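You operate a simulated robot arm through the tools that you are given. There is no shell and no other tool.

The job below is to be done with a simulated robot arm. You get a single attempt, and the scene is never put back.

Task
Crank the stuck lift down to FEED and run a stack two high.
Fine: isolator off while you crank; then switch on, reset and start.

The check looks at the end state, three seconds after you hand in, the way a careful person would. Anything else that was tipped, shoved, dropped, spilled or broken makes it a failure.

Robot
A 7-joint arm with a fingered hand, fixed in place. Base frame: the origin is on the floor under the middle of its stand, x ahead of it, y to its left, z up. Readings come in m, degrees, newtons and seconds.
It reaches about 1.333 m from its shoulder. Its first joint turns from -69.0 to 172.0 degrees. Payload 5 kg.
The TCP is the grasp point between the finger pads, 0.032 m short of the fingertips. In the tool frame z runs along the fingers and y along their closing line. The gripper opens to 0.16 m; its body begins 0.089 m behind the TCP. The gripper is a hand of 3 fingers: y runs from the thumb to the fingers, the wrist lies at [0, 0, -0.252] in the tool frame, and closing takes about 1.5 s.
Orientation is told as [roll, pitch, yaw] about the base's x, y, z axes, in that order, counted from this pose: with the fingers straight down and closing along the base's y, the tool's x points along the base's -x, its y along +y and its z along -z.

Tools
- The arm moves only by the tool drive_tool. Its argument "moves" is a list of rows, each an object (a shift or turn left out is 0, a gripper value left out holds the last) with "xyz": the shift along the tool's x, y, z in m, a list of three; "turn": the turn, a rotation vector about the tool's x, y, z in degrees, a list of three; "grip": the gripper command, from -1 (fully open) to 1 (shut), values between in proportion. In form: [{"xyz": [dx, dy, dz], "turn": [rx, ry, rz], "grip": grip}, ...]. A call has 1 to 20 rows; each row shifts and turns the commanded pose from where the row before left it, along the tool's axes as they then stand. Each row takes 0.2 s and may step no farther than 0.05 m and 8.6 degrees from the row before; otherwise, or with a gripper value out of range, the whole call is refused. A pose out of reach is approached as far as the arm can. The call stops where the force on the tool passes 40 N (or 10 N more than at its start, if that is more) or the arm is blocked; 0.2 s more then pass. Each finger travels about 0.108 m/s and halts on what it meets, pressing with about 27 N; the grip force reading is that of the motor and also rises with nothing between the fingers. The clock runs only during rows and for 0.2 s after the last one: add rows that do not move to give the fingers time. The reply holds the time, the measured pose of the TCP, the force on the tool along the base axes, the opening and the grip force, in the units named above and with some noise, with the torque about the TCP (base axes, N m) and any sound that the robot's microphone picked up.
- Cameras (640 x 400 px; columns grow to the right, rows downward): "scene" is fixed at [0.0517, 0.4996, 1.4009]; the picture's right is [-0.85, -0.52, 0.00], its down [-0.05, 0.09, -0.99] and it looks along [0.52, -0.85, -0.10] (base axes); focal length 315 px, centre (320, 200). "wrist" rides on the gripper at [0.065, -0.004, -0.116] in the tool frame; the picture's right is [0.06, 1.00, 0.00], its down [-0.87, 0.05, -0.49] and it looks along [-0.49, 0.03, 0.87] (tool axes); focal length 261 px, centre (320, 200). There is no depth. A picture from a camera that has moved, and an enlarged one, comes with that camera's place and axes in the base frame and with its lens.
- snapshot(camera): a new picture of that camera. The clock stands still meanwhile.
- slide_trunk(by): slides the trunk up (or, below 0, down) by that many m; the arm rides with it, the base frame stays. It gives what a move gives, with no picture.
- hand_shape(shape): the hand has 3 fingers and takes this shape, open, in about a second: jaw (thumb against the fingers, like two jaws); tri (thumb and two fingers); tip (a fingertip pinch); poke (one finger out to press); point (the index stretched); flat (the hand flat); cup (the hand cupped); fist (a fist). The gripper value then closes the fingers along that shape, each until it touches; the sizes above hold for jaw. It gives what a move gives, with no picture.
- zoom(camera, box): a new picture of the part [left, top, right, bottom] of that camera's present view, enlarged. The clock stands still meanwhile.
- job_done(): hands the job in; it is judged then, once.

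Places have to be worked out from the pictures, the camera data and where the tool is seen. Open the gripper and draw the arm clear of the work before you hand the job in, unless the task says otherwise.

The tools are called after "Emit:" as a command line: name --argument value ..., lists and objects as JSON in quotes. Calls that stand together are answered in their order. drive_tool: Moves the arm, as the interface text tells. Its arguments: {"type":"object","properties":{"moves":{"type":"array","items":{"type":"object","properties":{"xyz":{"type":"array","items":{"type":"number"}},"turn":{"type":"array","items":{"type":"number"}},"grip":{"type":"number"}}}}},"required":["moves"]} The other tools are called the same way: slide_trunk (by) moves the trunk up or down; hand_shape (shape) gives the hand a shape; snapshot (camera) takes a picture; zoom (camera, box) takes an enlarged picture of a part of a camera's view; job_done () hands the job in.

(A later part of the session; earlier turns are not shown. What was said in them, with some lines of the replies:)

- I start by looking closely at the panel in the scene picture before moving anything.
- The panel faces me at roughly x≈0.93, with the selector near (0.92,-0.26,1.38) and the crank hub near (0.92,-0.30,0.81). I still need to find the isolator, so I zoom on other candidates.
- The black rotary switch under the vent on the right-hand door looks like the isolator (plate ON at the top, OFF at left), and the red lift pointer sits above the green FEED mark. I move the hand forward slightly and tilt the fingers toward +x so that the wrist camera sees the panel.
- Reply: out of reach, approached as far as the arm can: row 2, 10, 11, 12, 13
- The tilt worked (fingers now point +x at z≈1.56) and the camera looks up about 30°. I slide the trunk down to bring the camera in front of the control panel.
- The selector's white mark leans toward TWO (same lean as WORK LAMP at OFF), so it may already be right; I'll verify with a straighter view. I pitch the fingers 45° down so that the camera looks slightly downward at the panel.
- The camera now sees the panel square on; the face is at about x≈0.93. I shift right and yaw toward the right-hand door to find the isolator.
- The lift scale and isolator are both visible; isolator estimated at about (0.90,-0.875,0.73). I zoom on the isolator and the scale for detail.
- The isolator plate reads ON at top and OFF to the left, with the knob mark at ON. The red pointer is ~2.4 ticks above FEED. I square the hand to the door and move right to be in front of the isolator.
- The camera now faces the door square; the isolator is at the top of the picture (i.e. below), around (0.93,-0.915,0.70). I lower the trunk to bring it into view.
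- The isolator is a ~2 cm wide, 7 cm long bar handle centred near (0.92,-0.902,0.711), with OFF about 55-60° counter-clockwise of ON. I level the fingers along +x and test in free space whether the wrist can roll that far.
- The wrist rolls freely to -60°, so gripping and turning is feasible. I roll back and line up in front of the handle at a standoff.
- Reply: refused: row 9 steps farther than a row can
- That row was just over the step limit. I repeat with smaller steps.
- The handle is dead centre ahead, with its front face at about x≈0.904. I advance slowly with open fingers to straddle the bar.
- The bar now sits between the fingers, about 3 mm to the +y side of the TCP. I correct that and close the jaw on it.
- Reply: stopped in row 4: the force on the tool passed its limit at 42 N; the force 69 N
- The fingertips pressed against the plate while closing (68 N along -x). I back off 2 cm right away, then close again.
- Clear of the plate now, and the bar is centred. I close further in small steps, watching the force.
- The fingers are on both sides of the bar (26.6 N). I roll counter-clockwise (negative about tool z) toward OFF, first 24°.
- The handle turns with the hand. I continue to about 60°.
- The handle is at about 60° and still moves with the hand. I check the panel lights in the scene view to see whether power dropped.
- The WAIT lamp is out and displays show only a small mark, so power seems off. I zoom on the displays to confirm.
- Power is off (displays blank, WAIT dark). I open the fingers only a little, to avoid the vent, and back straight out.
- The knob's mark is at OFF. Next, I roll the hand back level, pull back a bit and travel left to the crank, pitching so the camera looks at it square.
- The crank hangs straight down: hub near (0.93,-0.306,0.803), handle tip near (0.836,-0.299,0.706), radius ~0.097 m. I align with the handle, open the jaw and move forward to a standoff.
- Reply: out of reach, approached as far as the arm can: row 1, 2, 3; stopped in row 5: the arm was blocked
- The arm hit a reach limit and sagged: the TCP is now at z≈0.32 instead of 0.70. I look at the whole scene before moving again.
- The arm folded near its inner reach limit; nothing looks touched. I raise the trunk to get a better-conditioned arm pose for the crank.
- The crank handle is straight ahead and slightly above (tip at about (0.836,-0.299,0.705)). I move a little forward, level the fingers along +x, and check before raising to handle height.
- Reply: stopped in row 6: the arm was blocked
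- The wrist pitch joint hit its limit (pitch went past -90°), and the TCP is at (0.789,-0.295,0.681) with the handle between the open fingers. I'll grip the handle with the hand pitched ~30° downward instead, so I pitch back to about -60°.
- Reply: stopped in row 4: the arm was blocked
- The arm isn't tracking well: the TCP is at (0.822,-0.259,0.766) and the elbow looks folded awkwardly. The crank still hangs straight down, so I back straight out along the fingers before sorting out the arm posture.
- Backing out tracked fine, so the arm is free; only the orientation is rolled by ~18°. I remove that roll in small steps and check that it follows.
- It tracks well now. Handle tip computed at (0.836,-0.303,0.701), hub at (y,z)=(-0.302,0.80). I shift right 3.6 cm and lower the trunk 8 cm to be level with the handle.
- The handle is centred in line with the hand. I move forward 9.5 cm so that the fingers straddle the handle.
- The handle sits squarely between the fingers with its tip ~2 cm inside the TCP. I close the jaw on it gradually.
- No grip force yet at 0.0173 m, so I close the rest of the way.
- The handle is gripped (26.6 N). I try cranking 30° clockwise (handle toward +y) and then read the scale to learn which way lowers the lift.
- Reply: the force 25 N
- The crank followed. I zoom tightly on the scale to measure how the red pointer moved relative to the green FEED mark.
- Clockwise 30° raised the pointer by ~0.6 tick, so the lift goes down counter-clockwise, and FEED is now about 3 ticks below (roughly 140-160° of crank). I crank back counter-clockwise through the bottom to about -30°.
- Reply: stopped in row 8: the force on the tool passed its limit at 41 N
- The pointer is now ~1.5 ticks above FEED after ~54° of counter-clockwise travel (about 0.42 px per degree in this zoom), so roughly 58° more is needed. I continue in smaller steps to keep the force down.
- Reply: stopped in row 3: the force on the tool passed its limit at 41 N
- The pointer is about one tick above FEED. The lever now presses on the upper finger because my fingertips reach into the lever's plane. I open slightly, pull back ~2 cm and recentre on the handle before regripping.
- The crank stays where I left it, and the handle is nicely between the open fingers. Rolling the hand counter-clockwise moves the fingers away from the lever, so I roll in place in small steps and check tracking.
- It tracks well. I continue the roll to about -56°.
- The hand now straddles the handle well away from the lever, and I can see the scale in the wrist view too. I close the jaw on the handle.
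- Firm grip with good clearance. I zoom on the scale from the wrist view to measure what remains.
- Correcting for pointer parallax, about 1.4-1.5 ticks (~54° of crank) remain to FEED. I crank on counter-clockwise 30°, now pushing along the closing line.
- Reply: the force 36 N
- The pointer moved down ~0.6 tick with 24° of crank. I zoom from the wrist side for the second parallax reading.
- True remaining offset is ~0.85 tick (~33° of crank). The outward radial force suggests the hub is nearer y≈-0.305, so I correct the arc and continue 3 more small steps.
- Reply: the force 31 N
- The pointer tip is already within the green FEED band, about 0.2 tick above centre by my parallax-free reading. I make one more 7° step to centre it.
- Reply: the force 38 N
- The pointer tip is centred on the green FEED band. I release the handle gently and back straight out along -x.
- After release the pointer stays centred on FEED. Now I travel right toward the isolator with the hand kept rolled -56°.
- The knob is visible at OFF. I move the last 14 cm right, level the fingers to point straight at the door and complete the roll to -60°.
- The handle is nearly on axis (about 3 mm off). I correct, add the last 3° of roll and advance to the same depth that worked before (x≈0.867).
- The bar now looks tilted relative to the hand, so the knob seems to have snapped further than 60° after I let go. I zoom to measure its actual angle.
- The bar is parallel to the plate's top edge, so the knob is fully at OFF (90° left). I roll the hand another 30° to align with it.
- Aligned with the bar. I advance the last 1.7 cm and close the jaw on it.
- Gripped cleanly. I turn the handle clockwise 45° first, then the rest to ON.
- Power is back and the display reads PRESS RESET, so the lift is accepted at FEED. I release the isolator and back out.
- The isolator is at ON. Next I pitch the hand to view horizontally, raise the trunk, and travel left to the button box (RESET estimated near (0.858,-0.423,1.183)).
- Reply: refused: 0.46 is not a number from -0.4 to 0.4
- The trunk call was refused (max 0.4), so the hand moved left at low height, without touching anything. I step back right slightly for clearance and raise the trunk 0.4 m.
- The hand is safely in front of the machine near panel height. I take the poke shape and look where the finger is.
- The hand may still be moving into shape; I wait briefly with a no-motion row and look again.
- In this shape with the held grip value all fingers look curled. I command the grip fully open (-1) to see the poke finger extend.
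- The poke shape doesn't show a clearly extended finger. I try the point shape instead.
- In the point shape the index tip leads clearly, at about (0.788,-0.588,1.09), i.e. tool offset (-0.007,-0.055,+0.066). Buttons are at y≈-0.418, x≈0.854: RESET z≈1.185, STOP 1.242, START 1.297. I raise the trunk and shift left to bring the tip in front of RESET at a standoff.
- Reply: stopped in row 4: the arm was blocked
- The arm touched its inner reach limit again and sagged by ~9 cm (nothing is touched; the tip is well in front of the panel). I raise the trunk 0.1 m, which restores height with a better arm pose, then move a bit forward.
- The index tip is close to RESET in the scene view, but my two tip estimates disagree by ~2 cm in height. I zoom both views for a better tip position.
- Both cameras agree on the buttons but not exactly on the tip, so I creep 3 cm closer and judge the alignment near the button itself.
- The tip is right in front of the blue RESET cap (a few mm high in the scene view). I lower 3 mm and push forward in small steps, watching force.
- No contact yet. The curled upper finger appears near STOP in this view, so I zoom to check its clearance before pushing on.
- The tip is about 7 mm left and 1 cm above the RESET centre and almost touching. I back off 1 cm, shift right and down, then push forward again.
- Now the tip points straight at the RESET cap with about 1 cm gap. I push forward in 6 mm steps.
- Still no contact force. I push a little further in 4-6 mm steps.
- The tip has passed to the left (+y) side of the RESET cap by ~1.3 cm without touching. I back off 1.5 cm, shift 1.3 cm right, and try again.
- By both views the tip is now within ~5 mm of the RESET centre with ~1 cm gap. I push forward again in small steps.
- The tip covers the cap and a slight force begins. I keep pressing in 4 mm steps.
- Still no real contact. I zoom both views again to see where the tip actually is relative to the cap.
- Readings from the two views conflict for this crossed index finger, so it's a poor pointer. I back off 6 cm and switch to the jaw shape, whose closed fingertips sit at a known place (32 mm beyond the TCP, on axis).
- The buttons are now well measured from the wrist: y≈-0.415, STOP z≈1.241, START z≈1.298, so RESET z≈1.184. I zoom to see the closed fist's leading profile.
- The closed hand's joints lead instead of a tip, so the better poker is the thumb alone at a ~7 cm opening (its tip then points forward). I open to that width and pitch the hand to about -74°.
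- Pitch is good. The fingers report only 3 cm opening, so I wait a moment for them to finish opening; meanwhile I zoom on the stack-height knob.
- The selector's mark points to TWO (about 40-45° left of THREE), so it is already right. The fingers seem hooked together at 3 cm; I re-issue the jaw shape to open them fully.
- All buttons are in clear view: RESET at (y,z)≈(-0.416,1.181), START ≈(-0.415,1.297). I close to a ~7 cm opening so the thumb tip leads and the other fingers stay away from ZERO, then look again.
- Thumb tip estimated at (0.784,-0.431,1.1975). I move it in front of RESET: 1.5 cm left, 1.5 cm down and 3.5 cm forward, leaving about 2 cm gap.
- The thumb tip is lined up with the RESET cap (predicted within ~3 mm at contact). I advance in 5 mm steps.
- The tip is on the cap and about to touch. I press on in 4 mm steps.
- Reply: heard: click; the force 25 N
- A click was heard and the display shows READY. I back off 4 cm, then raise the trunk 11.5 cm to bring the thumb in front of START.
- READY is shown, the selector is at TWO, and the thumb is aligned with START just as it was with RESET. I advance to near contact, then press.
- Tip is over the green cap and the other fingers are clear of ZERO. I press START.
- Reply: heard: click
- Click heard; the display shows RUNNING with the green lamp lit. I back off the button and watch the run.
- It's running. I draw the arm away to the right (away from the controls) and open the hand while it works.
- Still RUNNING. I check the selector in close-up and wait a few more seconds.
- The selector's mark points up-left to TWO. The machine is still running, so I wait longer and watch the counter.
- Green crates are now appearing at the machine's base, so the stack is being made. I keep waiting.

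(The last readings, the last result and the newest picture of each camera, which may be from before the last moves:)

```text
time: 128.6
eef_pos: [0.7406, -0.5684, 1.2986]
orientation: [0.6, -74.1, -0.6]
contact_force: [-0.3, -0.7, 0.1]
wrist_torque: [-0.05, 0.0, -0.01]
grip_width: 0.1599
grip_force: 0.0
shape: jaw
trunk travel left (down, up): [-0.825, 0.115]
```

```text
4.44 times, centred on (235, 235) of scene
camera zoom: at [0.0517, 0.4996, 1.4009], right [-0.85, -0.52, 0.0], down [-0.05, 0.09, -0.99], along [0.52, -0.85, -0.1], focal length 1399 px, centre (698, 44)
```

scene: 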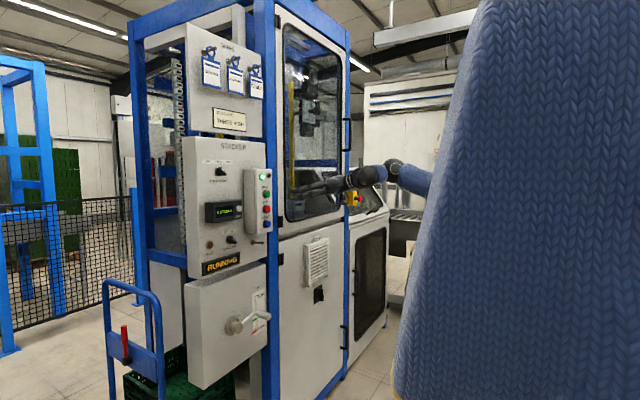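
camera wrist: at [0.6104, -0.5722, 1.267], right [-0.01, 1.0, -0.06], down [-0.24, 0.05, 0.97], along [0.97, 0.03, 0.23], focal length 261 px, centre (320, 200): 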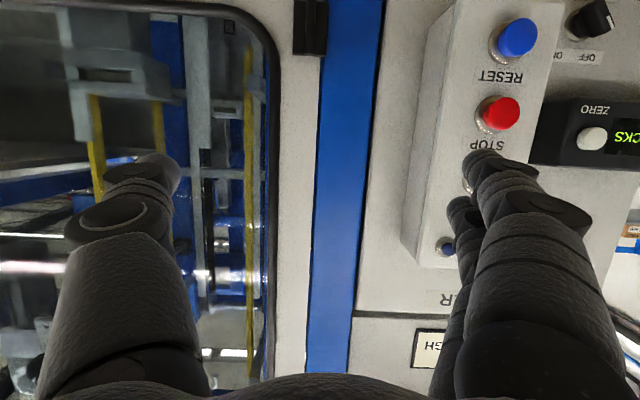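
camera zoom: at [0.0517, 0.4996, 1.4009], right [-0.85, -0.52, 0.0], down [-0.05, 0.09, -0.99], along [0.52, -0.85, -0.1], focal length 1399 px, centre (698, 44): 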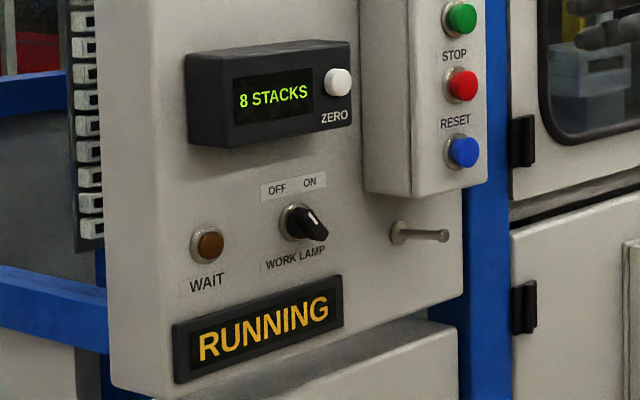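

The counter now reads 8 STACKS. I look at the stack that came out and see whether the machine finishes by itself.

Emit:
zoom --camera "scene" --box '[90, 270, 290, 400]'

Emit:
drive_tool --moves '[{"xyz": [0, 0, 0]}, {"xyz": [0, 0, 0]}, {"xyz": [0, 0, 0]}, {"xyz": [0, 0, 0]}, {"xyz": [0, 0, 0]}, {"xyz": [0, 0, 0]}, {"xyz": [0, 0, 0]}, {"xyz": [0, 0, 0]}, {"xyz": [0, 0, 0]}, {"xyz": [0, 0, 0]}, {"xyz": [0, 0, 0]}, {"xyz": [0, 0, 0]}, {"xyz": [0, 0, 0]}, {"xyz": [0, 0, 0]}, {"xyz": [0, 0, 0]}]'

Emit:
snapshot --camera "scene"

Emit:
zoom --camera "scene" --box '[190, 190, 280, 280]'

Emit:
zoom --camera "scene" --box '[90, 270, 290, 400]'

```text
3.08 times, centred on (190, 335) of scene
camera zoom: at [0.0517, 0.4996, 1.4009], right [-0.85, -0.52, 0.0], down [-0.05, 0.09, -0.99], along [0.52, -0.85, -0.1], focal length 968 px, centre (720, -215)
```

zoom: 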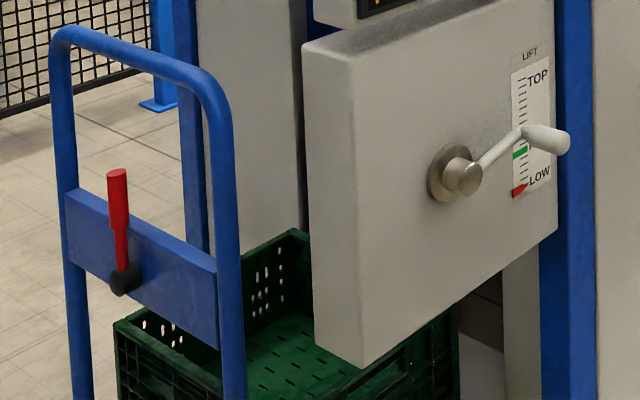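

```text
time: 131.8
eef_pos: [0.7388, -0.5679, 1.2992]
orientation: [0.6, -74.1, -0.6]
contact_force: [-0.7, 0.0, 0.2]
wrist_torque: [0.01, -0.02, -0.04]
grip_width: 0.16
grip_force: 0.0
shape: jaw
trunk travel left (down, up): [-0.825, 0.115]
```

```text
taken
```

scene: 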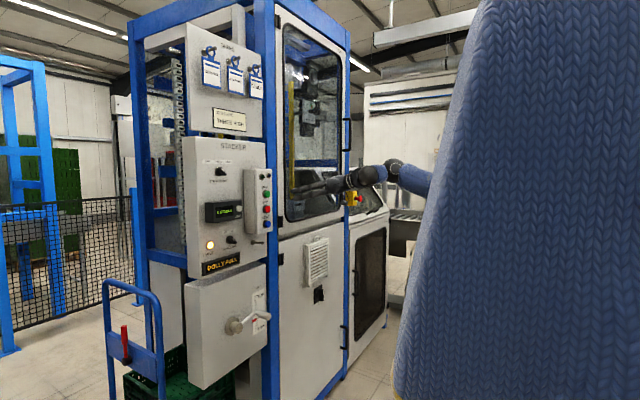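

```text
4.44 times, centred on (235, 235) of scene
camera zoom: at [0.0517, 0.4996, 1.4009], right [-0.85, -0.52, 0.0], down [-0.05, 0.09, -0.99], along [0.52, -0.85, -0.1], focal length 1399 px, centre (698, 44)
```

zoom: 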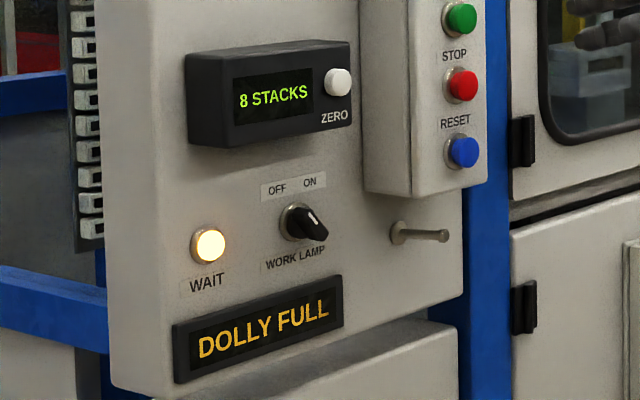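

```text
3.08 times, centred on (190, 335) of scene
camera zoom: at [0.0517, 0.4996, 1.4009], right [-0.85, -0.52, 0.0], down [-0.05, 0.09, -0.99], along [0.52, -0.85, -0.1], focal length 968 px, centre (720, -215)
```

zoom: 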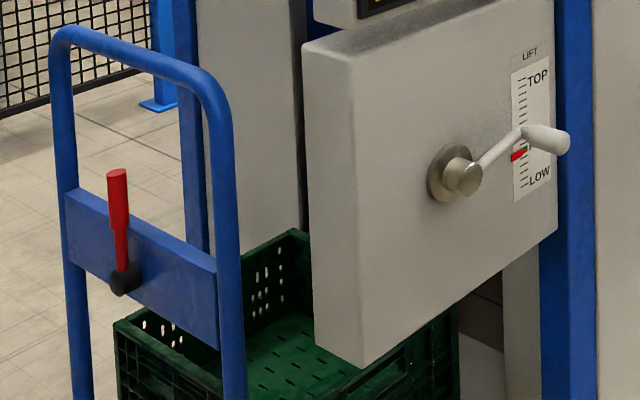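

The stack is done: 8 STACKS, DOLLY FULL with WAIT lit, and the lift back at FEED. I draw the open hand further back from the machine and do a last check of the isolator and signs.

Emit:
drive_tool --moves '[{"xyz": [0.0082, 0, -0.0289]}, {"xyz": [0.0082, 0, -0.0289]}, {"xyz": [0.0055, 0, -0.0192]}]'

Emit:
zoom --camera "scene" --box '[290, 230, 370, 310]'

Emit:
zoom --camera "scene" --box '[180, 20, 280, 280]'

Emit:
snapshot --camera "scene"

```text
time: 132.6
eef_pos: [0.6593, -0.5673, 1.3002]
orientation: [0.4, -74.2, -0.5]
contact_force: [-0.5, -0.7, 0.7]
wrist_torque: [0.01, 0.02, -0.02]
grip_width: 0.1599
grip_force: 0.1
shape: jaw
trunk travel left (down, up): [-0.825, 0.115]
```

```text
5.00 times, centred on (330, 270) of scene
camera zoom: at [0.0517, 0.4996, 1.4009], right [-0.85, -0.52, 0.0], down [-0.05, 0.09, -0.99], along [0.52, -0.85, -0.1], focal length 1574 px, centre (270, -150)
```

zoom: 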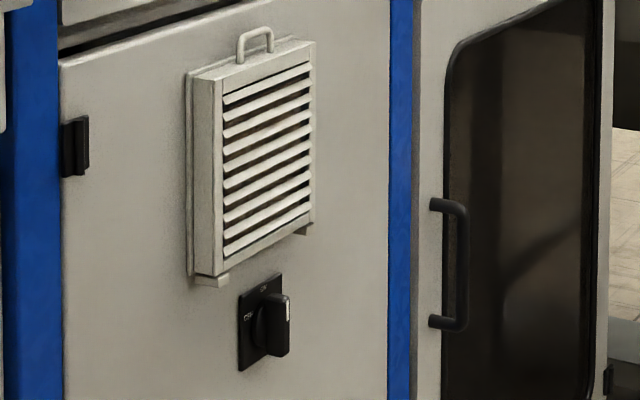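

```text
1.54 times, centred on (230, 150) of scene
camera zoom: at [0.0517, 0.4996, 1.4009], right [-0.85, -0.52, 0.0], down [-0.05, 0.09, -0.99], along [0.52, -0.85, -0.1], focal length 484 px, centre (458, 277)
```

zoom: 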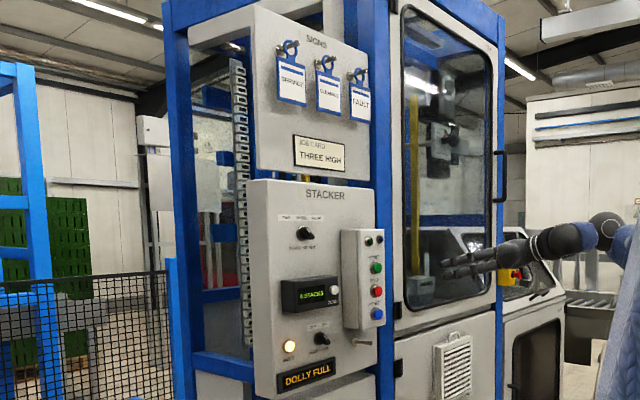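

```text
taken
```

scene: 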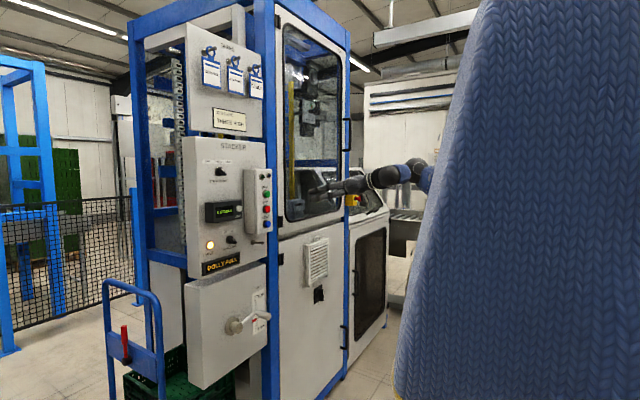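

Isolator is ON, signs untouched, selector at TWO, counter at 8, and the stack is on the dolly; the hand is open and clear. I hand the job in.

Emit:
job_done

```text
The job is handed in.
```

The lift is at FEED, and the machine has run a stack onto the dolly. I handed the job in with the hand open and clear of the machine.

- **Isolator and crank:** I turned the isolator off, and the displays went dark. I cranked the lift down until the pointer sat on the green FEED mark. One short turn the wrong way at the start raised it slightly before I reversed.
- **Restart:** I switched the isolator back on and the display read PRESS RESET. Reset gave READY, and start gave RUNNING.
- **Stack height:** The selector was already at TWO, so I left it alone, even though the job card on the panel says THREE HIGH.
- **Result:** The counter went from 7 to 8 STACKS and the display now reads DOLLY FULL, with the WAIT lamp lit. I could see crates on the dolly but could not count the layers from the cameras, so two high rests on the selector setting.

While first gripping the isolator, the fingertips pressed its plate at about 68 N. The arm also sagged a few times near its inner reach limit. I saw no damage, and nothing else was moved.
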